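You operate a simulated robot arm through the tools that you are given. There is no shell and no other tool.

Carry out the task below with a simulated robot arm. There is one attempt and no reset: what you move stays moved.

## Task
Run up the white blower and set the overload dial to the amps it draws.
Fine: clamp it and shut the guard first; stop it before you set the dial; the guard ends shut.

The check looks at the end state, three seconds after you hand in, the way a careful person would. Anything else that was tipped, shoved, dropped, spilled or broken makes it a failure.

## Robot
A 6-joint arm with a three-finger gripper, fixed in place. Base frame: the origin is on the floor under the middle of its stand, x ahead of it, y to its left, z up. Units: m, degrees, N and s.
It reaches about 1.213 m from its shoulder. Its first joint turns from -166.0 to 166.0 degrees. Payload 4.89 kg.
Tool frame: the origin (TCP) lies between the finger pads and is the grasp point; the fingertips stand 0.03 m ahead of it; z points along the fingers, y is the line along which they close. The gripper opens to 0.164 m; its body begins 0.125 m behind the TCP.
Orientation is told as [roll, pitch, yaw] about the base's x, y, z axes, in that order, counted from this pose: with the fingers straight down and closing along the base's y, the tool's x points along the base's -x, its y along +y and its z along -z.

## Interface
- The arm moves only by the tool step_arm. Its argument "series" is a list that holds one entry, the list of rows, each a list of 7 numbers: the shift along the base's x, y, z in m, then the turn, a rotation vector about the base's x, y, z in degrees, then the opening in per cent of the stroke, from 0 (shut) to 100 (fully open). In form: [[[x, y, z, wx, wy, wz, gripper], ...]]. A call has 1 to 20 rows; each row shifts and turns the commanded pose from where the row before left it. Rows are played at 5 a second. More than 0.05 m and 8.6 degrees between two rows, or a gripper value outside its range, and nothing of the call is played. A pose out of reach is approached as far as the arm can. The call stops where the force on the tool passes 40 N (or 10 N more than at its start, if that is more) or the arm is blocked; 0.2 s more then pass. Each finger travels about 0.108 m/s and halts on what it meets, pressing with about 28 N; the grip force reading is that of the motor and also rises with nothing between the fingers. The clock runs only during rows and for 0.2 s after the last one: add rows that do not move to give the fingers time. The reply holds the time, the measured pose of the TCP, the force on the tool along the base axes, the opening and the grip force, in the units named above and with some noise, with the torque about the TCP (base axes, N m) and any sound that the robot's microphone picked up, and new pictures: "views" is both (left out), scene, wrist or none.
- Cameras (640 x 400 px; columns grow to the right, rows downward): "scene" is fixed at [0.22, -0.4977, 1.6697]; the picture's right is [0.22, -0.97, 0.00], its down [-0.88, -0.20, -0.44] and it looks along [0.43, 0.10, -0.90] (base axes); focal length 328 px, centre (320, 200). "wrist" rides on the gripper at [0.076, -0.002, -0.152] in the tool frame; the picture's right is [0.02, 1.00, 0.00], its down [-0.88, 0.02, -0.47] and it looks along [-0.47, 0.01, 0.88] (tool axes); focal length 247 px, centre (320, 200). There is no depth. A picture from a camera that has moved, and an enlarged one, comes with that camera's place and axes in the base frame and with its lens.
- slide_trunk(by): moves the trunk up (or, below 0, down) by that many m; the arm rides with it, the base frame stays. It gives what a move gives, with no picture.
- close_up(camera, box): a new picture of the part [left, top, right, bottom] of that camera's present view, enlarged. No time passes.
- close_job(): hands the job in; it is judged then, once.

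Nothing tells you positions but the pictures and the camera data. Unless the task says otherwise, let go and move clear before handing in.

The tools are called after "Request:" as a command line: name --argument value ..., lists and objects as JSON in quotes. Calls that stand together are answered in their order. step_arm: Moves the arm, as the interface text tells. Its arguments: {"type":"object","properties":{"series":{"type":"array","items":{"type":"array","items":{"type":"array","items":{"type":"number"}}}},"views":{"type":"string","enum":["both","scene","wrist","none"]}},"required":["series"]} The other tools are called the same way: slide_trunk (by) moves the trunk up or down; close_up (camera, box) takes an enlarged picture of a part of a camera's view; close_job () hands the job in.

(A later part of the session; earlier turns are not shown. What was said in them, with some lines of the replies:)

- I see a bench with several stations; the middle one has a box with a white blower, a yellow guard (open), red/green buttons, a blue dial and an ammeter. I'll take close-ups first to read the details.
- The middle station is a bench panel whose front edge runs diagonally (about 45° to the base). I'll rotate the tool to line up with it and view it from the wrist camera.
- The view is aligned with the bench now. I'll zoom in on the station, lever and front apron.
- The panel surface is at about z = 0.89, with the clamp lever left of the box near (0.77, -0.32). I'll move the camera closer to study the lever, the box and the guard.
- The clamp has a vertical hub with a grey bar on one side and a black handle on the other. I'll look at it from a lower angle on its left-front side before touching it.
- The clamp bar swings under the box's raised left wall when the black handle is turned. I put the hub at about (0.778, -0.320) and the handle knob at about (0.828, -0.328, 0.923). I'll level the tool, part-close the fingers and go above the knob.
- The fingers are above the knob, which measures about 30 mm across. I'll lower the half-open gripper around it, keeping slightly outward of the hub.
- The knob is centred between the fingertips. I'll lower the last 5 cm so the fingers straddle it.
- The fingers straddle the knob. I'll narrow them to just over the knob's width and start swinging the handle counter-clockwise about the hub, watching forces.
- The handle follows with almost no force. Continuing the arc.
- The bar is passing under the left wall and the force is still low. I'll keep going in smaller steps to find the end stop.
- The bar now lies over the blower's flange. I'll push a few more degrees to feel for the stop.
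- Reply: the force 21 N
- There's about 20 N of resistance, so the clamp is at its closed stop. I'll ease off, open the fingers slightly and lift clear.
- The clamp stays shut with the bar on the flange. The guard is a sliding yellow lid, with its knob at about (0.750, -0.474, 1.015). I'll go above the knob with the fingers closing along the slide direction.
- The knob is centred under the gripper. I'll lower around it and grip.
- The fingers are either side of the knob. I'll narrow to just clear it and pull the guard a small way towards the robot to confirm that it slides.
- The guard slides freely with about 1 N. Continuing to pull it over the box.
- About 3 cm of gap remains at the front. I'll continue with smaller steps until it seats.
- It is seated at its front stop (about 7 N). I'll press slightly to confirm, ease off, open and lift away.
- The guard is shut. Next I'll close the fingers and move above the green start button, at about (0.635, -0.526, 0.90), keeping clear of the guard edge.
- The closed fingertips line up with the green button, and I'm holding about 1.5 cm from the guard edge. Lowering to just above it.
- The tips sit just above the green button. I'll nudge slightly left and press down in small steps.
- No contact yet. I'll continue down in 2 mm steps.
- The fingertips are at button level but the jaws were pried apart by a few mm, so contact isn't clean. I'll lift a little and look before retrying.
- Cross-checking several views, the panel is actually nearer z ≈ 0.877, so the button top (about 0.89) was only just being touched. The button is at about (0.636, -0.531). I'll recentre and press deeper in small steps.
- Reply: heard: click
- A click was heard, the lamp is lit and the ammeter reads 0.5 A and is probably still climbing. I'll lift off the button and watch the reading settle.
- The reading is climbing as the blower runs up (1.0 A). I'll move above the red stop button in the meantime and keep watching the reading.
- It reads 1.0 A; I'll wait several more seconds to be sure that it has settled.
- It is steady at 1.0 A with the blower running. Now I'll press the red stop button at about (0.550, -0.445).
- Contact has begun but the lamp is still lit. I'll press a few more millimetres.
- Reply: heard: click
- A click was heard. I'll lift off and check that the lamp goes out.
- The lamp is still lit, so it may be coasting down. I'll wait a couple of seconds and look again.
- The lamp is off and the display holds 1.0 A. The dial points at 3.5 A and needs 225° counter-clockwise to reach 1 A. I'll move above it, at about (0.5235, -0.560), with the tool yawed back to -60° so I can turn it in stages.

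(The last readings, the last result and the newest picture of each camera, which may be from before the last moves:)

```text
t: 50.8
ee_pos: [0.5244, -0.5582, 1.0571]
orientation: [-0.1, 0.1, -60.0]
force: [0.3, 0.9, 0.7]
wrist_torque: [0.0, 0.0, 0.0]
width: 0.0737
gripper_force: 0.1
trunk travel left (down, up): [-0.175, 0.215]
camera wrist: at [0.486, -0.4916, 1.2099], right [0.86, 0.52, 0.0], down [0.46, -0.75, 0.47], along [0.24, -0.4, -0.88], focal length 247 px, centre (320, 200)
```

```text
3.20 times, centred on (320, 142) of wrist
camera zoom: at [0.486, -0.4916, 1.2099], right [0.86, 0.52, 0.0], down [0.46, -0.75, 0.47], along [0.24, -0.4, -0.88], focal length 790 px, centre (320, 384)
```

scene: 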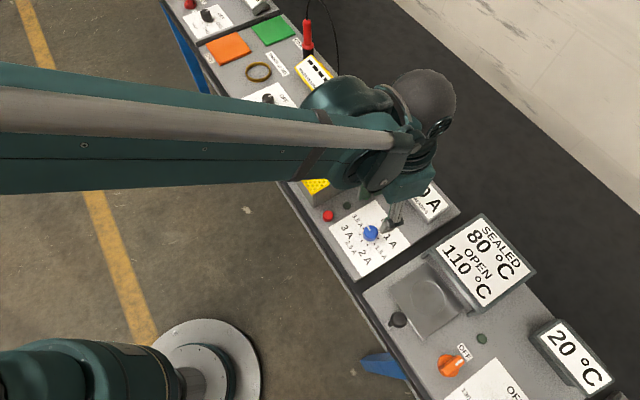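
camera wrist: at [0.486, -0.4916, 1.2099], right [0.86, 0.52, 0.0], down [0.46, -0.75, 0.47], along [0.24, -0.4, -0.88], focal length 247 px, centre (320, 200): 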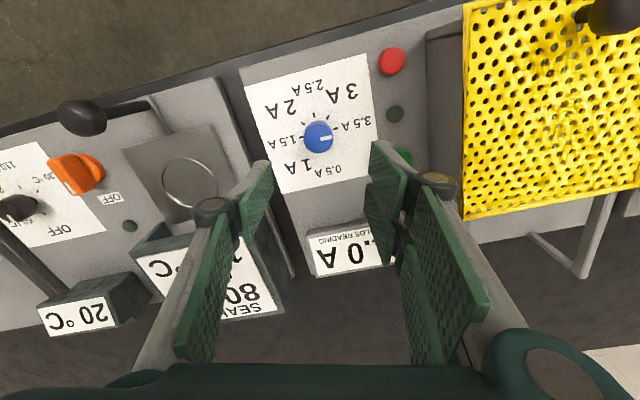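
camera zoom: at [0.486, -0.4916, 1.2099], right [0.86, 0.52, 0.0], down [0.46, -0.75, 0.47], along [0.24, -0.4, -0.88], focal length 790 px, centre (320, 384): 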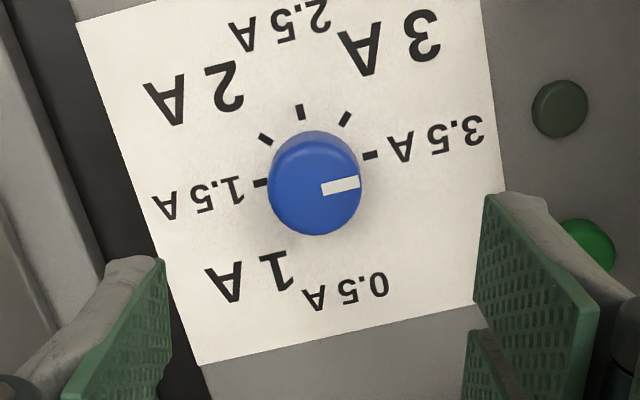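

The dial is nearly centred, offset about 2 mm. I'll correct and lower around it in two stages.

Request:
step_arm --series '[[[-0.0023, 0, -0.04, 0, 0, 0, 45], [0, 0, -0.04, 0, 0, 0, 45], [0, 0, -0.02, 0, 0, 0, 45], [0, 0, 0, 0, 0, 0, 45]]]' --views "both"

Request:
close_up --camera "wrist" --box '[220, 100, 420, 225]'

```text
t: 51.8
ee_pos: [0.5222, -0.5564, 0.9535]
orientation: [0.0, 0.1, -59.9]
force: [0.0, -0.4, 0.8]
wrist_torque: [0.04, 0.04, -0.01]
width: 0.0738
gripper_force: 0.0
trunk travel left (down, up): [-0.175, 0.215]
camera wrist: at [0.4829, -0.4901, 1.1066], right [0.86, 0.52, 0.0], down [0.46, -0.75, 0.47], along [0.25, -0.4, -0.88], focal length 247 px, centre (320, 200)
```

scene: 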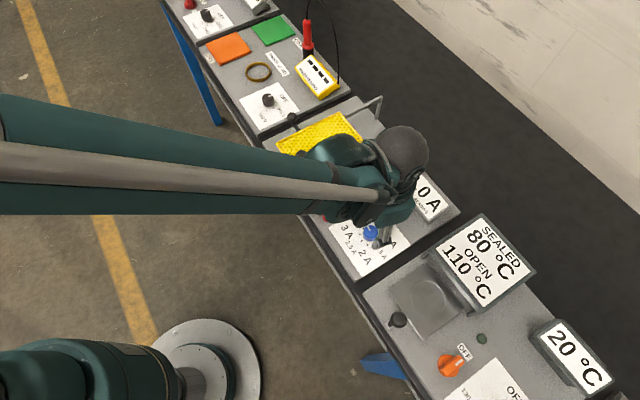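
wrist: 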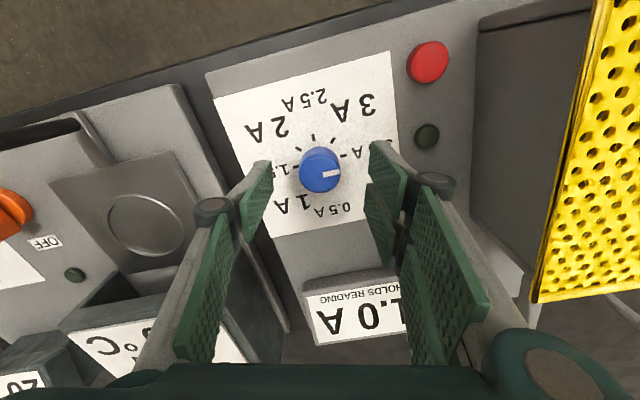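

```text
3.20 times, centred on (320, 162) of wrist
camera zoom: at [0.4829, -0.4901, 1.1066], right [0.86, 0.52, 0.0], down [0.46, -0.75, 0.47], along [0.25, -0.4, -0.88], focal length 790 px, centre (320, 320)
```

zoom: 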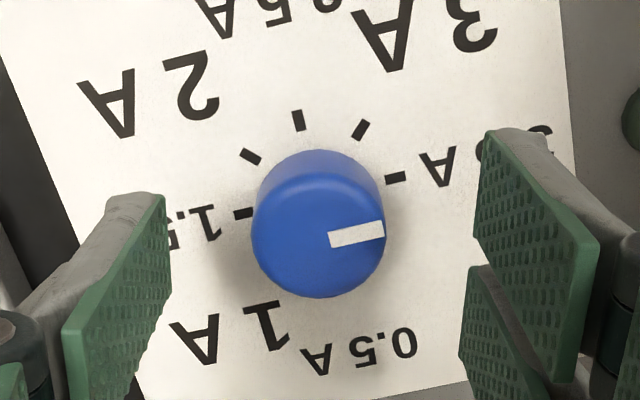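

Well centred. Lowering to grip height and closing on the dial.

Request:
step_arm --series '[[[0.001, -0.0017, -0.02, 0, 0, 0, 45], [0, 0, -0.018, 0, 0, 0, 45], [0, 0, 0, 0, 0, 0, 45]]]' --views "wrist"

Request:
close_up --camera "wrist" --box '[220, 100, 420, 225]'

```text
t: 52.6
ee_pos: [0.5247, -0.5588, 0.9161]
orientation: [0.0, 0.1, -60.0]
force: [0.3, -0.2, 0.1]
wrist_torque: [0.02, 0.03, 0.02]
width: 0.0739
gripper_force: 0.1
trunk travel left (down, up): [-0.175, 0.215]
camera wrist: at [0.4852, -0.4939, 1.0701], right [0.86, 0.52, 0.0], down [0.46, -0.75, 0.47], along [0.25, -0.4, -0.88], focal length 247 px, centre (320, 200)
```

wrist: 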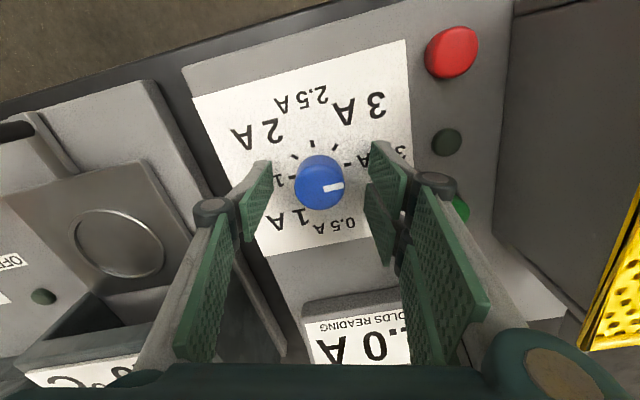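

```text
3.20 times, centred on (320, 162) of wrist
camera zoom: at [0.4852, -0.4939, 1.0701], right [0.86, 0.52, 0.0], down [0.46, -0.75, 0.47], along [0.25, -0.4, -0.88], focal length 790 px, centre (320, 320)
```

zoom: 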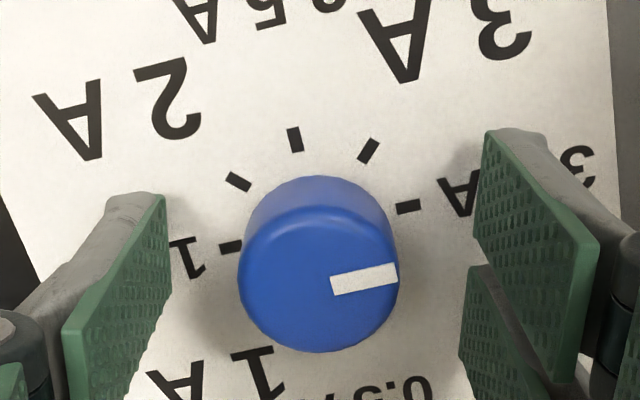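

Request:
step_arm --series '[[[0, 0, 0, 0, 0, 0, 30], [0, 0, 0, 0, 0, 0, 15], [0, 0, 0, 0, 0, 0, 10], [0, 0, 0, 0, 0, 0, 10]]]' --views "wrist"

Request:
close_up --camera "wrist" --box '[220, 100, 420, 225]'

```text
t: 53.6
ee_pos: [0.5241, -0.5612, 0.9172]
orientation: [0.0, -0.1, -59.9]
force: [-4.1, -2.0, -1.8]
wrist_torque: [-0.21, 0.1, 0.02]
width: 0.0344
gripper_force: 45.2
trunk travel left (down, up): [-0.175, 0.215]
camera wrist: at [0.4848, -0.4938, 1.0704], right [0.86, 0.52, 0.0], down [0.46, -0.75, 0.47], along [0.25, -0.4, -0.88], focal length 247 px, centre (320, 200)
```

wrist: 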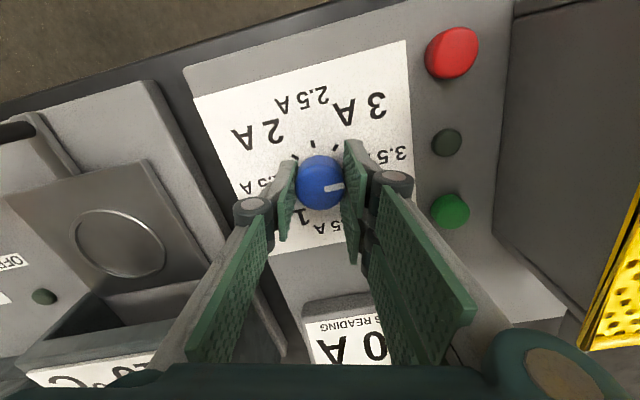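

```text
3.20 times, centred on (320, 162) of wrist
camera zoom: at [0.4848, -0.4938, 1.0704], right [0.86, 0.52, 0.0], down [0.46, -0.75, 0.47], along [0.25, -0.4, -0.88], focal length 790 px, centre (320, 320)
```

zoom: 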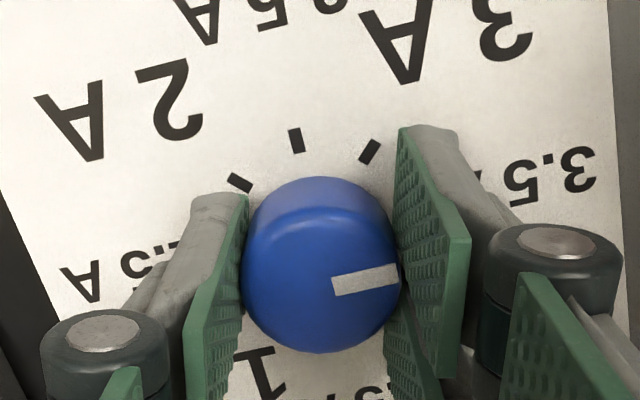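

The dial is gripped (34 mm). I'll turn counter-clockwise 30° as a test.

Request:
step_arm --series '[[[0, 0, 0, 0, 0, 7.5, 10], [0, 0, 0, 0, 0, 7.5, 10], [0, 0, 0, 0, 0, 7.5, 10], [0, 0, 0, 0, 0, 7.5, 10], [0, 0, 0, 0, 0, 0, 10]]]' --views "wrist"

Request:
close_up --camera "wrist" --box '[220, 100, 420, 225]'

```text
t: 54.8
ee_pos: [0.5239, -0.5583, 0.9183]
orientation: [0.0, 0.0, -29.8]
force: [13.0, -1.2, -3.8]
wrist_torque: [-0.52, -1.23, 0.02]
width: 0.0346
gripper_force: 44.7
trunk travel left (down, up): [-0.175, 0.215]
camera wrist: at [0.4578, -0.5219, 1.0704], right [0.48, 0.88, 0.0], down [0.77, -0.42, 0.47], along [0.42, -0.23, -0.88], focal length 247 px, centre (320, 200)
```

wrist: 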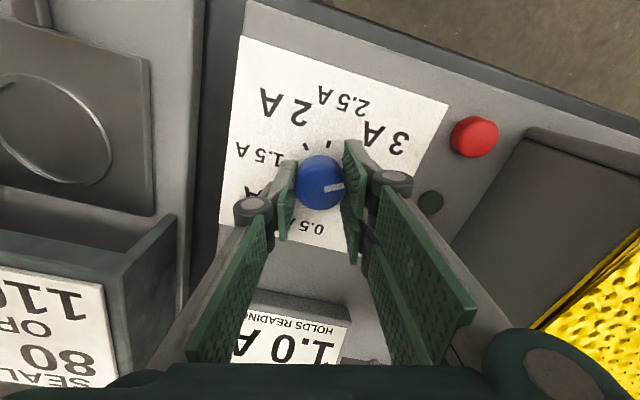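

```text
3.20 times, centred on (320, 162) of wrist
camera zoom: at [0.4578, -0.5219, 1.0704], right [0.48, 0.88, 0.0], down [0.77, -0.42, 0.47], along [0.42, -0.23, -0.88], focal length 790 px, centre (320, 320)
```

zoom: 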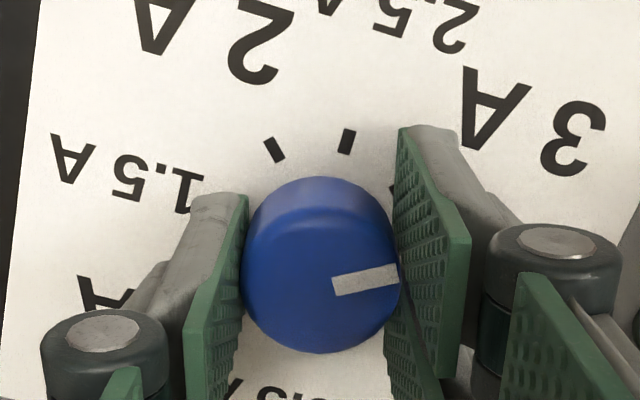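

The dial turns with the gripper. There is a 13 N side load from slight off-centre grip; I'll nudge the TCP to relieve it.

Request:
step_arm --series '[[[0.0015, 0, 0, 0, 0, 0, 10], [0, 0, 0, 0, 0, 0, 10]]]' --views "none"

```text
t: 55.4
ee_pos: [0.5253, -0.5597, 0.9182]
orientation: [0.1, 0.1, -30.0]
force: [1.5, 4.1, -1.1]
wrist_torque: [0.03, -0.22, -0.04]
width: 0.0347
gripper_force: 44.9
trunk travel left (down, up): [-0.175, 0.215]
```

Side load is now about 4 N. I'll continue turning with small centre corrections.

Request:
step_arm --series '[[[0.0006, 0.0005, 0, 0, 0, 7.5, 10], [0.00047, 0.00026, 0, 0, 0, 7.5, 10], [0.00043, 0.00032, 0, 0, 0, 7.5, 10], [0.00039, 0.00038, 0, 0, 0, 7.5, 10], [0, 0, 0, 0, 0, 0, 10]]]' --views "wrist"

```text
t: 56.6
ee_pos: [0.5258, -0.5584, 0.9178]
orientation: [0.0, 0.1, 0.0]
force: [-30.1, -0.4, -15.2]
wrist_torque: [0.04, 0.88, 0.0]
width: 0.0347
gripper_force: 44.7
trunk travel left (down, up): [-0.175, 0.215]
camera wrist: at [0.4497, -0.5595, 1.0711], right [-0.02, 1.0, 0.0], down [0.88, 0.02, 0.47], along [0.47, 0.01, -0.88], focal length 247 px, centre (320, 200)
```

wrist: 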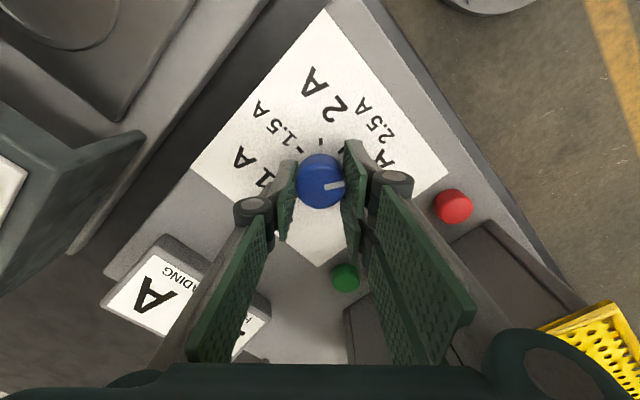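

I over-corrected (30 N). Backing that shift off.

Request:
step_arm --series '[[[-0.0015, 0, 0, 0, 0, 0, 10], [-0.001, 0, 0, 0, 0, 0, 10], [0, 0, 0, 0, 0, 0, 10]]]' --views "wrist"

Request:
close_up --camera "wrist" --box '[220, 100, 420, 225]'

```text
t: 57.4
ee_pos: [0.5267, -0.5585, 0.9187]
orientation: [0.0, -0.1, 0.0]
force: [13.7, -12.6, 1.2]
wrist_torque: [-0.41, -1.0, 0.03]
width: 0.0341
gripper_force: 44.7
trunk travel left (down, up): [-0.175, 0.215]
camera wrist: at [0.4494, -0.5594, 1.071], right [-0.02, 1.0, 0.0], down [0.88, 0.02, 0.47], along [0.47, 0.01, -0.88], focal length 247 px, centre (320, 200)
```

wrist: 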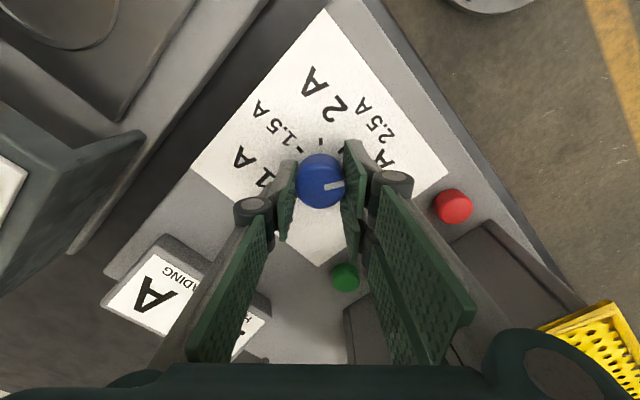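

```text
3.20 times, centred on (320, 162) of wrist
camera zoom: at [0.4494, -0.5594, 1.071], right [-0.02, 1.0, 0.0], down [0.88, 0.02, 0.47], along [0.47, 0.01, -0.88], focal length 790 px, centre (320, 320)
```

zoom: 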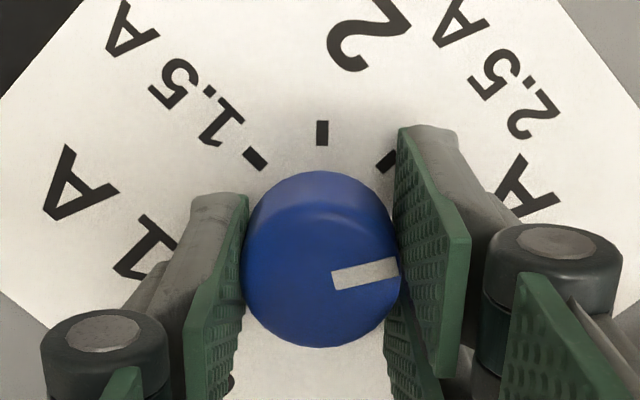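

Request:
step_arm --series '[[[0.0007, -0.0006, 0, 0, 0, 0, 10], [0, 0, 0, 0, 0, 7.5, 10], [0, 0, 0, 0, 0, 7.5, 10], [0, 0, 0, 0, 0, 0, 10]]]' --views "none"

```text
t: 58.4
ee_pos: [0.5256, -0.558, 0.9176]
orientation: [0.0, 0.0, 15.1]
force: [11.2, -0.4, 4.5]
wrist_torque: [0.29, -0.82, 0.04]
width: 0.0343
gripper_force: 44.6
trunk travel left (down, up): [-0.175, 0.215]
```

Request:
step_arm --series '[[[0.0005, 0, 0, 0, 0, 7.5, 10], [0, 0, 0, 0, 0, 7.5, 10], [0, 0, 0, 0, 0, 0, 10]]]' --views "none"

```text
t: 59.2
ee_pos: [0.5262, -0.557, 0.918]
orientation: [0.1, -0.1, 30.1]
force: [-4.7, 13.1, -12.8]
wrist_torque: [0.46, 0.03, -0.04]
width: 0.0345
gripper_force: 44.9
trunk travel left (down, up): [-0.175, 0.215]
```

Request:
step_arm --series '[[[0, 0.0007, 0, 0, 0, 7.5, 10], [0, 0, 0, 0, 0, 7.5, 10], [0, 0, 0, 0, 0, 7.5, 10], [0, 0, 0, 0, 0, 0, 10]]]' --views "wrist"

Request:
close_up --camera "wrist" --box '[220, 100, 420, 225]'

```text
t: 60.2
ee_pos: [0.526, -0.5574, 0.9182]
orientation: [0.0, 0.1, 52.6]
force: [-24.8, 20.2, -25.9]
wrist_torque: [0.19, 0.77, -0.09]
width: 0.0344
gripper_force: 45.1
trunk travel left (down, up): [-0.175, 0.215]
camera wrist: at [0.4802, -0.6176, 1.0712], right [-0.81, 0.59, 0.0], down [0.52, 0.71, 0.47], along [0.28, 0.38, -0.88], focal length 247 px, centre (320, 200)
```

wrist: 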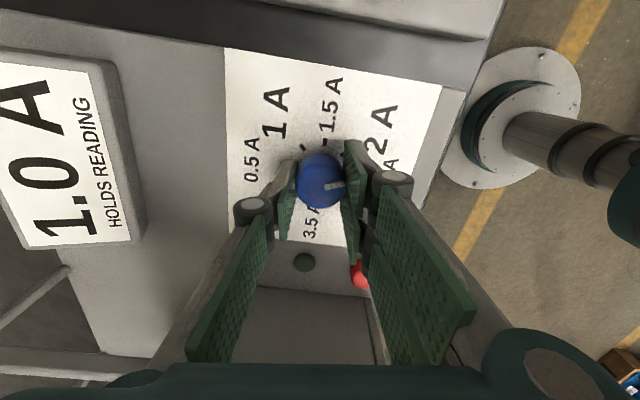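

```text
3.20 times, centred on (320, 162) of wrist
camera zoom: at [0.4802, -0.6176, 1.0712], right [-0.81, 0.59, 0.0], down [0.52, 0.71, 0.47], along [0.28, 0.38, -0.88], focal length 790 px, centre (320, 320)
```

zoom: 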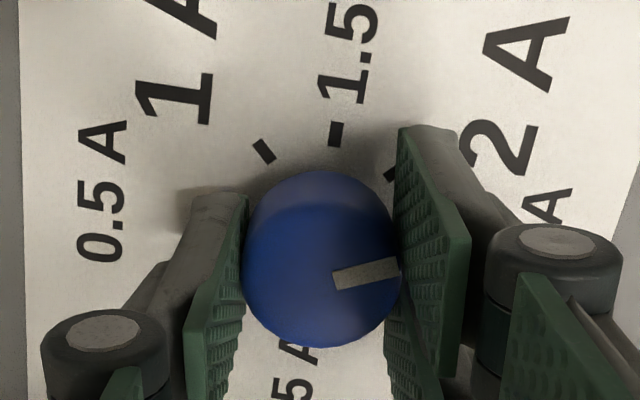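

Turned 112.5° so far; the side load is about 40 N, so I'll release, lift, and rewind the wrist to -60° for a fresh, better-centred grip.

Request:
step_arm --series '[[[0, 0, 0, 0, 0, 0, 24], [0, 0, 0, 0, 0, 0, 35], [0, 0, 0, 0, 0, 0, 45], [0, 0, 0, 0, 0, 0, 45]]]' --views "wrist"

Request:
close_up --camera "wrist" --box '[220, 100, 420, 225]'

```text
t: 61.2
ee_pos: [0.5256, -0.5568, 0.9176]
orientation: [0.0, -0.1, 52.5]
force: [0.3, 0.2, 0.3]
wrist_torque: [0.02, -0.01, 0.02]
width: 0.0736
gripper_force: 0.1
trunk travel left (down, up): [-0.175, 0.215]
camera wrist: at [0.481, -0.6179, 1.0715], right [-0.81, 0.59, 0.0], down [0.52, 0.71, 0.47], along [0.28, 0.38, -0.88], focal length 247 px, centre (320, 200)
```

wrist: 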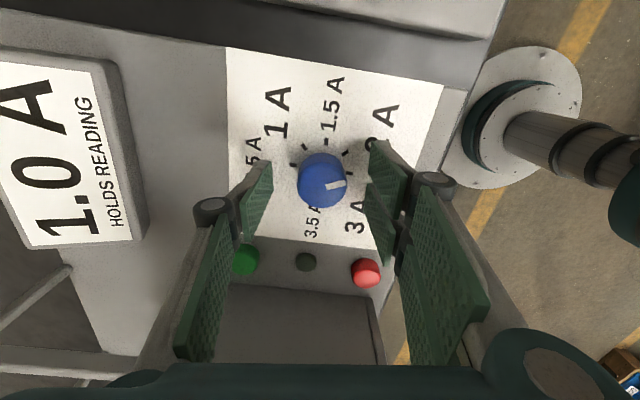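

```text
3.20 times, centred on (320, 162) of wrist
camera zoom: at [0.481, -0.6179, 1.0715], right [-0.81, 0.59, 0.0], down [0.52, 0.71, 0.47], along [0.28, 0.38, -0.88], focal length 790 px, centre (320, 320)
```

zoom: 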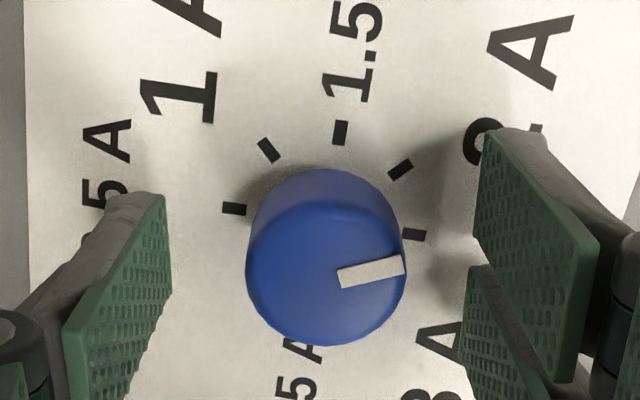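

Released cleanly; the pointer sits between 2.5 A and 2 A as expected. I'll lift, recentre by about 2.5 mm, and rewind the wrist.

Request:
step_arm --series '[[[0, 0, 0.03, 0, 0, 0, 45], [-0.0024, -0.0011, 0.03, 0, 0, 0, 45], [0, 0, 0, 0, 0, -7.5, 45], [0, 0, 0, 0, 0, -7.5, 45], [0, 0, 0, 0, 0, -7.5, 45], [0, 0, 0, 0, 0, -7.5, 45], [0, 0, 0, 0, 0, -7.5, 45], [0, 0, 0, 0, 0, -7.5, 45], [0, 0, 0, 0, 0, -7.5, 45], [0, 0, 0, 0, 0, -7.5, 45], [0, 0, 0, 0, 0, -7.5, 45], [0, 0, 0, 0, 0, -7.5, 45], [0, 0, 0, 0, 0, -7.5, 45], [0, 0, 0, 0, 0, -7.5, 45], [0, 0, 0, 0, 0, -7.5, 45], [0, 0, 0, 0, 0, -7.5, 45], [0, 0, 0, 0, 0, -7.5, 45], [0, 0, 0, 0, 0, 0, 45]]]' --views "both"

Request:
close_up --camera "wrist" --box '[220, 90, 420, 215]'

```text
t: 65.0
ee_pos: [0.5236, -0.5576, 0.9783]
orientation: [0.0, 0.0, -60.1]
force: [0.2, 0.0, -0.3]
wrist_torque: [-0.02, 0.02, -0.01]
width: 0.0737
gripper_force: 0.0
trunk travel left (down, up): [-0.175, 0.215]
camera wrist: at [0.4839, -0.4921, 1.1307], right [0.86, 0.52, 0.0], down [0.46, -0.75, 0.47], along [0.24, -0.4, -0.88], focal length 247 px, centre (320, 200)
```

scene: 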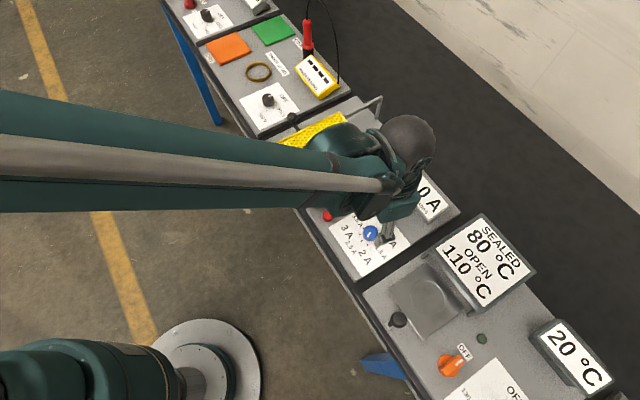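
wrist: 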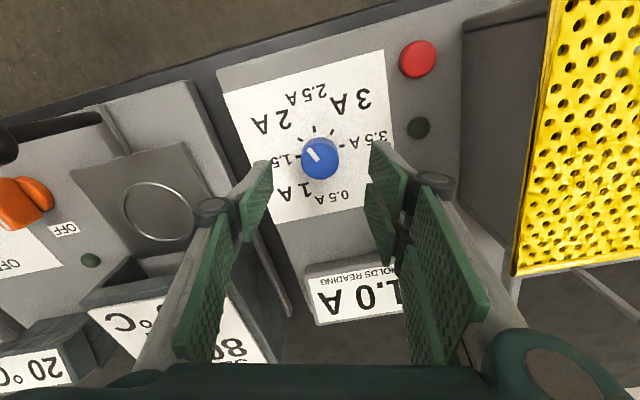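

```text
3.20 times, centred on (320, 152) of wrist
camera zoom: at [0.4839, -0.4921, 1.1307], right [0.86, 0.52, 0.0], down [0.46, -0.75, 0.47], along [0.24, -0.4, -0.88], focal length 790 px, centre (320, 352)
```

zoom: 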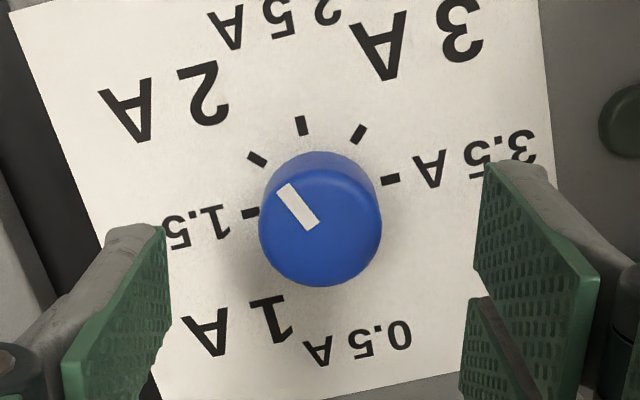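

The pointer is midway between 2.5 A and 2 A, so the dial is smooth with no snapping. It's well centred; I'll lower and grip again.

Request:
step_arm --series '[[[0, 0, -0.03, 0, 0, 0, 45], [0, 0, -0.031, 0, 0, 0, 45], [0, 0, 0, 0, 0, 0, 45], [0, 0, 0, 0, 0, 0, 30], [0, 0, 0, 0, 0, 0, 15], [0, 0, 0, 0, 0, 0, 10], [0, 0, 0, 0, 0, 0, 10]]]' --views "wrist"

Request:
close_up --camera "wrist" --box '[220, 100, 420, 225]'

```text
t: 66.6
ee_pos: [0.5227, -0.5581, 0.9159]
orientation: [0.0, 0.0, -59.9]
force: [9.1, 10.7, 0.1]
wrist_torque: [0.44, -0.33, 0.01]
width: 0.0346
gripper_force: 45.4
trunk travel left (down, up): [-0.175, 0.215]
camera wrist: at [0.4835, -0.4925, 1.0697], right [0.85, 0.52, 0.0], down [0.46, -0.75, 0.47], along [0.25, -0.4, -0.88], focal length 247 px, centre (320, 200)
```

wrist: 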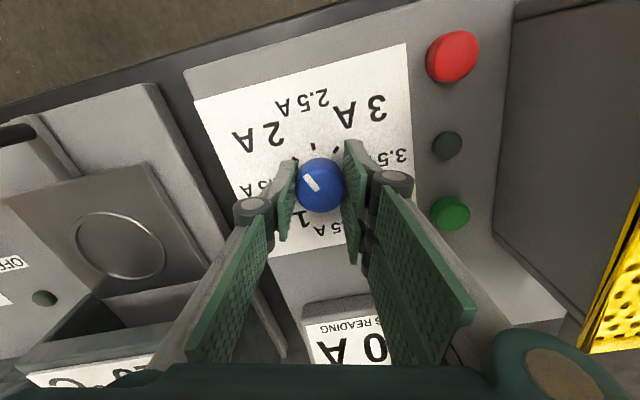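

```text
3.20 times, centred on (320, 162) of wrist
camera zoom: at [0.4835, -0.4925, 1.0697], right [0.85, 0.52, 0.0], down [0.46, -0.75, 0.47], along [0.25, -0.4, -0.88], focal length 790 px, centre (320, 320)
```

zoom: 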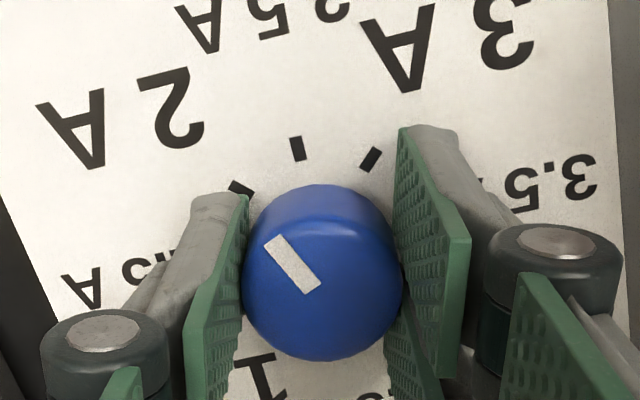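

Request:
step_arm --series '[[[0.0006, 0.0006, 0, 0, 0, 0, 10], [0, 0, 0, 0, 0, 7.5, 10], [0, 0, 0, 0, 0, 7.5, 10], [0, 0, 0, 0, 0, 7.5, 10], [0, 0, 0, 0, 0, 0, 10]]]' --views "none"

```text
t: 67.8
ee_pos: [0.5233, -0.5581, 0.9167]
orientation: [0.1, -0.1, -37.4]
force: [-5.3, -2.0, -7.1]
wrist_torque: [-0.46, -0.14, 0.01]
width: 0.0343
gripper_force: 44.8
trunk travel left (down, up): [-0.175, 0.215]
```

Low side load now. Continuing the turn.

Request:
step_arm --series '[[[0, 0, 0, 0, 0, 7.5, 10], [0, 0, 0, 0, 0, 7.5, 10], [0, 0, 0, 0, 0, 7.5, 10], [0, 0, 0, 0, 0, 0, 10]]]' --views "none"

```text
t: 68.8
ee_pos: [0.5231, -0.5591, 0.9148]
orientation: [0.0, 0.0, -15.0]
force: [-3.6, -9.3, 6.3]
wrist_torque: [-0.12, 0.78, 0.01]
width: 0.0342
gripper_force: 45.2
trunk travel left (down, up): [-0.175, 0.215]
```

Request:
step_arm --series '[[[0, -0.0003, 0, 0, 0, 7.5, 10], [0, 0, 0, 0, 0, 7.5, 10], [0, 0, 0, 0, 0, 7.5, 10], [0, 0, 0, 0, 0, 0, 10]]]' --views "none"

```text
t: 69.8
ee_pos: [0.5227, -0.5584, 0.9162]
orientation: [0.0, 0.0, 7.6]
force: [-11.3, -17.0, -9.0]
wrist_torque: [-0.61, 0.28, 0.0]
width: 0.0341
gripper_force: 45.0
trunk travel left (down, up): [-0.175, 0.215]
```

Request:
step_arm --series '[[[-0.0006, -0.0009, 0, 0, 0, 0, 10], [0, 0, 0, 0, 0, 7.5, 10], [0, 0, 0, 0, 0, 7.5, 10], [0, 0, 0, 0, 0, 7.5, 10], [0, 0, 0, 0, 0, 0, 10]]]' --views "wrist"

Request:
close_up --camera "wrist" --box '[220, 80, 420, 205]'

```text
t: 71.0
ee_pos: [0.5228, -0.5594, 0.9163]
orientation: [0.0, 0.0, 30.1]
force: [6.0, 2.9, -9.1]
wrist_torque: [0.56, -0.91, 0.0]
width: 0.0344
gripper_force: 44.9
trunk travel left (down, up): [-0.175, 0.215]
camera wrist: at [0.4582, -0.598, 1.0697], right [-0.52, 0.85, 0.0], down [0.75, 0.46, 0.47], along [0.4, 0.25, -0.88], focal length 247 px, centre (320, 200)
```

wrist: 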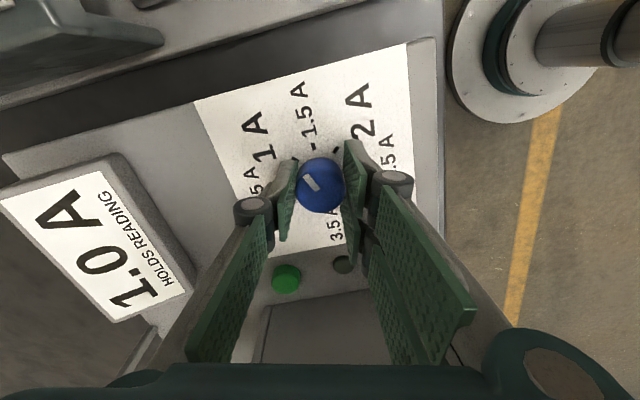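

```text
3.20 times, centred on (320, 142) of wrist
camera zoom: at [0.4582, -0.598, 1.0697], right [-0.52, 0.85, 0.0], down [0.75, 0.46, 0.47], along [0.4, 0.25, -0.88], focal length 790 px, centre (320, 384)
```

zoom: 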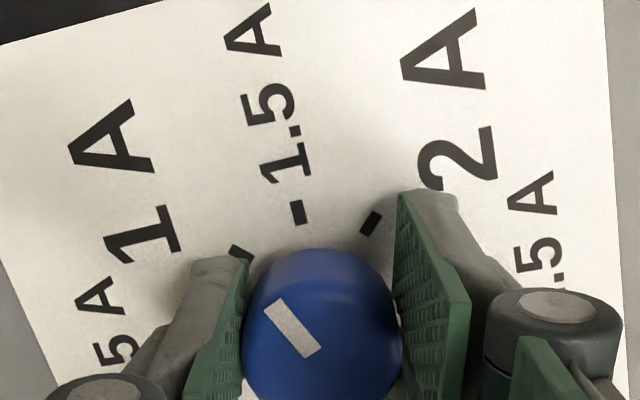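

Pointer is now midway between 1.5 A and 1 A, as expected. The last 22.5° should bring it to 1 A.

Request:
step_arm --series '[[[0.0003, 0, 0, 0, 0, 7.5, 10], [0, 0, 0, 0, 0, 7.5, 10], [0, 0, 0, 0, 0, 7.5, 10], [0, 0, 0, 0, 0, 0, 10]]]' --views "wrist"

Request:
close_up --camera "wrist" --box '[220, 80, 420, 205]'

```text
t: 72.0
ee_pos: [0.5237, -0.5581, 0.917]
orientation: [0.0, 0.1, 52.6]
force: [-3.4, 1.9, -20.5]
wrist_torque: [-0.54, 0.4, -0.04]
width: 0.0343
gripper_force: 45.1
trunk travel left (down, up): [-0.175, 0.215]
camera wrist: at [0.4787, -0.6199, 1.0698], right [-0.81, 0.59, 0.0], down [0.52, 0.71, 0.47], along [0.28, 0.38, -0.88], focal length 247 px, centre (320, 200)
```

wrist: 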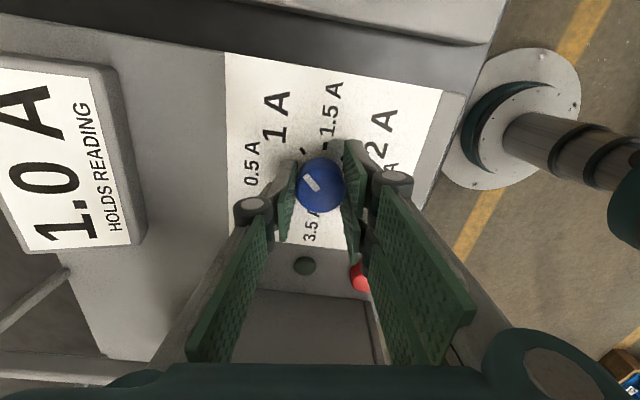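

```text
3.20 times, centred on (320, 142) of wrist
camera zoom: at [0.4787, -0.6199, 1.0698], right [-0.81, 0.59, 0.0], down [0.52, 0.71, 0.47], along [0.28, 0.38, -0.88], focal length 790 px, centre (320, 384)
```

zoom: 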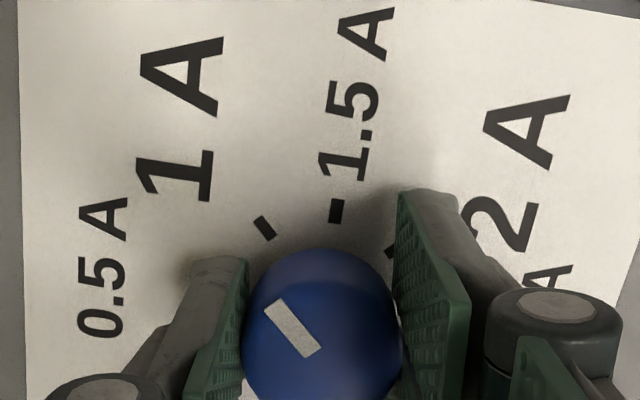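

It looks lined up with the 1 A tick. I'll release gently and lift straight up for a clear check.

Request:
step_arm --series '[[[0, 0, 0, 0, 0, 0, 24], [0, 0, 0, 0, 0, 0, 35], [0, 0, 0, 0, 0, 0, 45], [0, 0, 0, 0, 0, 0, 45], [0, 0, 0.03, 0, 0, 0, 45], [0, 0, 0.04, 0, 0, 0, 45], [0, 0, 0, 0, 0, 0, 45]]]' --views "wrist"

Request:
close_up --camera "wrist" --box '[260, 90, 380, 165]'

```text
t: 73.6
ee_pos: [0.5247, -0.5592, 0.9871]
orientation: [0.1, -0.1, 52.5]
force: [-0.2, 0.1, -0.3]
wrist_torque: [-0.01, -0.08, -0.02]
width: 0.0738
gripper_force: 0.1
trunk travel left (down, up): [-0.175, 0.215]
camera wrist: at [0.4791, -0.6204, 1.14], right [-0.81, 0.59, 0.0], down [0.52, 0.71, 0.47], along [0.28, 0.38, -0.88], focal length 247 px, centre (320, 200)
```

wrist: 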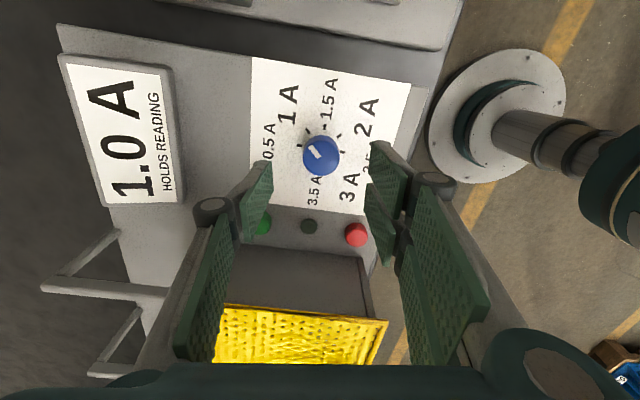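

```text
5.33 times, centred on (320, 128) of wrist
camera zoom: at [0.4791, -0.6204, 1.14], right [-0.81, 0.59, 0.0], down [0.52, 0.71, 0.47], along [0.28, 0.38, -0.88], focal length 1317 px, centre (320, 587)
```

zoom: 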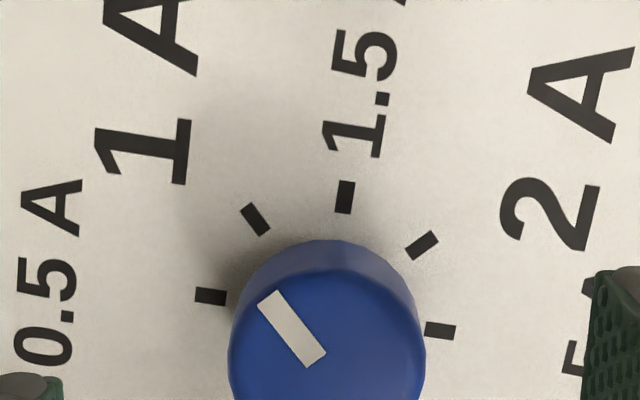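

The pointer direction matches the 1 A tick to within about 1°. I'll raise the arm and move clear, then verify the whole station.

Request:
step_arm --series '[[[0, 0, 0.045, 0, 0, 0, 45], [0, 0, 0.045, 0, 0, 0, 45], [0, 0, 0.045, 0, 0, 0, 45], [0, 0, 0.045, 0, 0, -7.5, 45], [-0.03, 0.03, 0, 0, 0, -7.5, 45], [-0.03, 0.03, 0, 0, 0, -7.5, 45], [-0.03, 0.03, 0, 0, 0, -7.5, 45], [-0.03, 0.03, 0, 0, 0, -7.5, 45], [-0.02, 0.03, 0, 0, 0, -7.5, 45], [0, 0.03, 0, 0, 0, -7.5, 45], [0, 0.03, 0, 0, 0, 0, 45], [0, 0.03, 0, 0, 0, 0, 45], [0, 0.03, 0, 0, 0, 0, 45], [0, 0, 0, 0, 0, 0, 45]]]' --views "both"

Request:
close_up --camera "scene" --box '[300, 150, 460, 280]'

Request:
close_up --camera "scene" --box '[250, 80, 430, 215]'

```text
t: 76.8
ee_pos: [0.4427, -0.3355, 1.178]
orientation: [-0.1, 0.0, 0.0]
force: [0.4, 0.8, 0.6]
wrist_torque: [-0.01, 0.09, -0.01]
width: 0.0739
gripper_force: 0.1
trunk travel left (down, up): [-0.175, 0.215]
stopped in row 14: the arm was blocked; the commanded pose is now the measured one
camera wrist: at [0.3657, -0.3353, 1.3308], right [-0.02, 1.0, 0.0], down [0.88, 0.02, 0.47], along [0.47, 0.01, -0.88], focal length 247 px, centre (320, 200)
```

scene: 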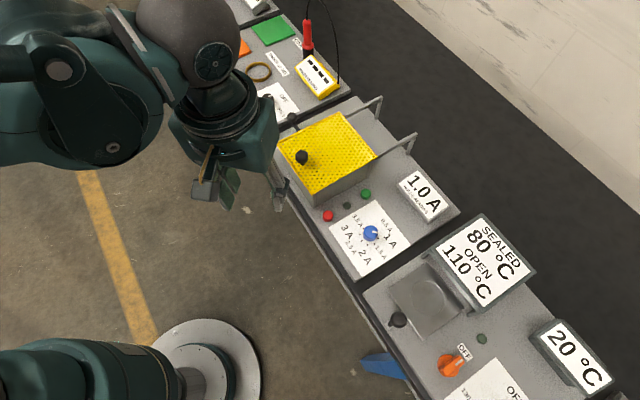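
wrist: 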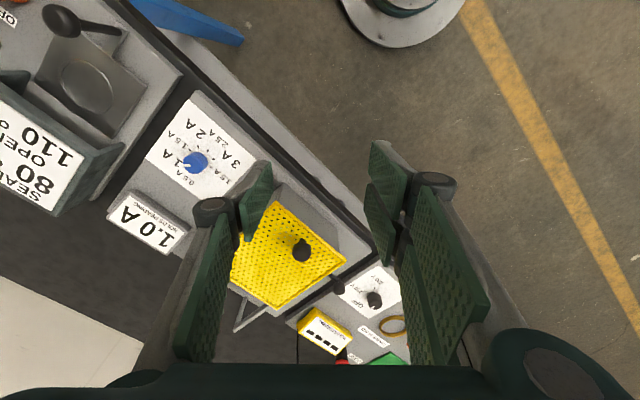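

```text
3.08 times, centred on (380, 215) of scene
camera zoom: at [0.22, -0.4977, 1.6697], right [0.22, -0.97, 0.0], down [-0.88, -0.2, -0.44], along [0.43, 0.1, -0.9], focal length 1011 px, centre (135, 154)
```

zoom: 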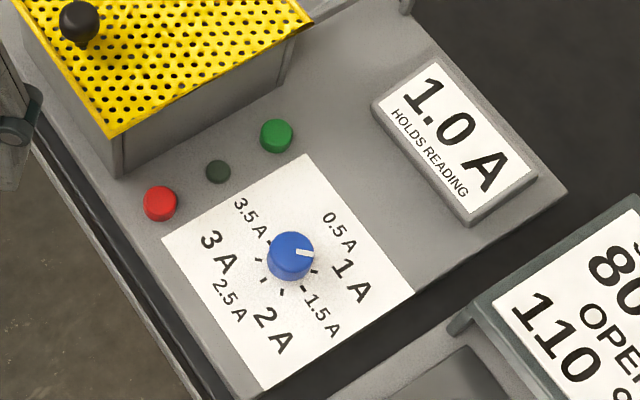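

```text
2.96 times, centred on (340, 148) of scene
camera zoom: at [0.22, -0.4977, 1.6697], right [0.22, -0.97, 0.0], down [-0.88, -0.2, -0.44], along [0.43, 0.1, -0.9], focal length 973 px, centre (261, 356)
```

zoom: 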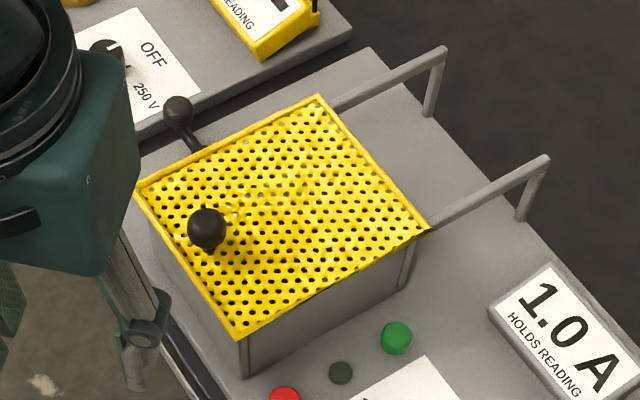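

The arm stopped short while retracting, folding close to its own body with no external force. I'll back out slightly upward and confirm the dial and clamp in close-ups.

Request:
step_arm --series '[[[0.01, 0, 0.03, 0, 0, 0, 45], [0.01, 0, 0.03, 0, 0, 0, 45], [0, 0.01, 0.02, 0, 0, 0, 45], [0, 0, 0, 0, 0, 0, 45]]]' --views "both"

Request:
close_up --camera "scene" --box '[340, 205, 410, 260]'

Request:
close_up --camera "wrist" --box '[130, 100, 430, 290]'

```text
t: 77.8
ee_pos: [0.4723, -0.3328, 1.259]
orientation: [0.0, 0.0, 0.0]
force: [-0.3, 0.0, -0.6]
wrist_torque: [-0.01, -0.02, 0.02]
width: 0.0738
gripper_force: 0.1
trunk travel left (down, up): [-0.175, 0.215]
camera wrist: at [0.3959, -0.3331, 1.4131], right [-0.02, 1.0, 0.0], down [0.88, 0.02, 0.47], along [0.47, 0.01, -0.88], focal length 247 px, centre (320, 200)
```

scene: 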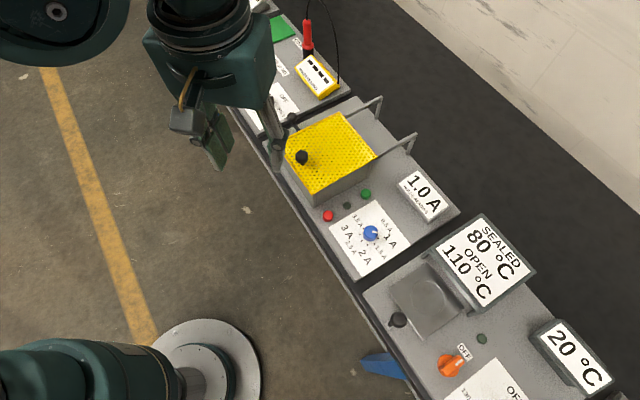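
wrist: 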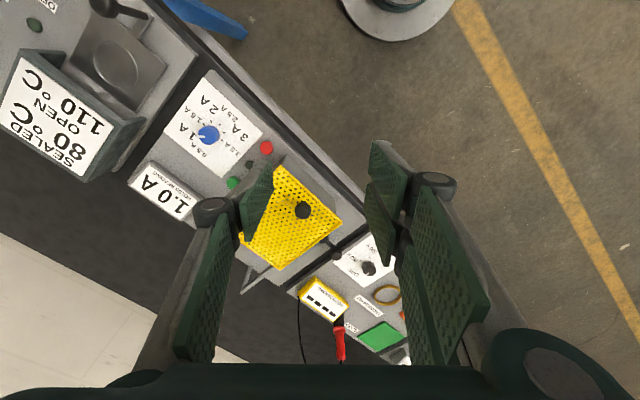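

```text
7.27 times, centred on (375, 232) of scene
camera zoom: at [0.22, -0.4977, 1.6697], right [0.22, -0.97, 0.0], down [-0.88, -0.2, -0.44], along [0.43, 0.1, -0.9], focal length 2389 px, centre (-80, -36)
```

zoom: 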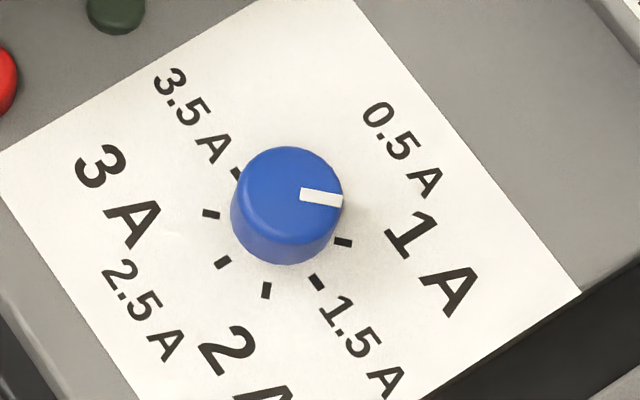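

```text
2.11 times, centred on (280, 195) of wrist
camera zoom: at [0.3959, -0.3331, 1.4131], right [-0.02, 1.0, 0.0], down [0.88, 0.02, 0.47], along [0.47, 0.01, -0.88], focal length 520 px, centre (404, 210)
```

zoom: 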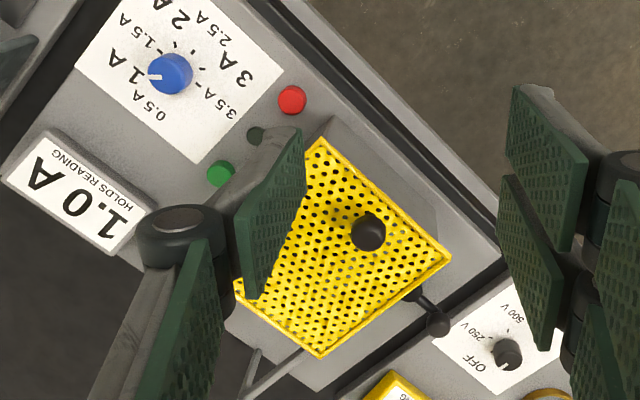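

The dial reads 1 A, the guard is shut over the clamped blower, the lamp is off and the display holds 1.0 A. I'll return near the starting pose to be fully clear and then hand in.

Request:
step_arm --series '[[[0, 0.03, 0.005, 0, 0, 0, 45], [0, 0.03, 0.005, 0, 0, 0, 45], [0, 0.03, 0.005, 0, 0, 0, 45], [0, 0, 0, 0, 0, 0, 45]]]' --views "scene"

Request:
close_up --camera "scene" --box '[240, 80, 460, 260]'

```text
t: 78.8
ee_pos: [0.4553, -0.2334, 1.2734]
orientation: [0.0, 0.0, -0.1]
force: [-2.1, 0.7, 0.8]
wrist_torque: [-0.15, -0.27, 0.0]
width: 0.0738
gripper_force: 0.0
trunk travel left (down, up): [-0.175, 0.215]
```

scene: 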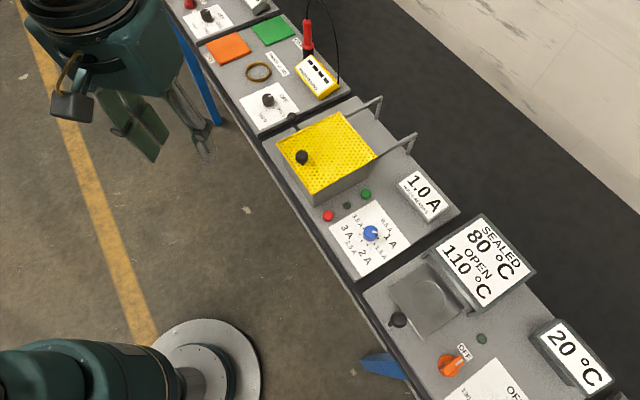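

```text
2.22 times, centred on (350, 170) of scene
camera zoom: at [0.22, -0.4977, 1.6697], right [0.22, -0.97, 0.0], down [-0.88, -0.2, -0.44], along [0.43, 0.1, -0.9], focal length 730 px, centre (253, 267)
```

zoom: 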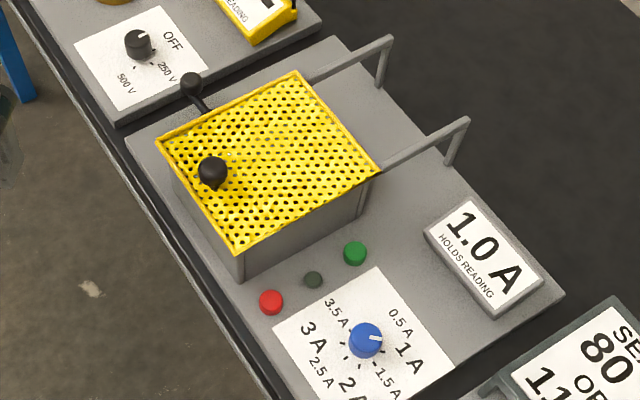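

The station is in its final state: clamp closed, guard shut, blower stopped with the lamp off, display holding 1.0 A, and the dial on 1 A. The neighbouring stations look untouched and the arm is clear, so I'm handing in.

Request:
close_job

```text
The job is handed in.
```

The overload dial is set to 1 A, the current the white blower settled at. The job is handed in; I haven't been told how the check scored it.

- **Clamp and guard:** I swung the clamp lever until it hit its stop, then slid the yellow guard shut. Both were done before starting the blower, and the guard was still shut at the end.
- **Run-up:** The reading rose to 1.0 A and stayed there for over five seconds, so I took 1.0 A as the draw.
- **Stop:** I pressed the red button, and the running lamp went out within about three seconds. The display still holds 1.0 A.
- **Dial:** I turned it from 3.5 A down to 1 A only after the lamp was out. The pointer lines up with the 1 A mark to within about 2 degrees.

While gripping the dial, side load reached about 40 N, so I let go, re-centred and finished the turn with a second grip. The arm also stopped once while pulling back, with no contact force showing, and I moved it clear another way. I saw nothing else on the bench out of place.
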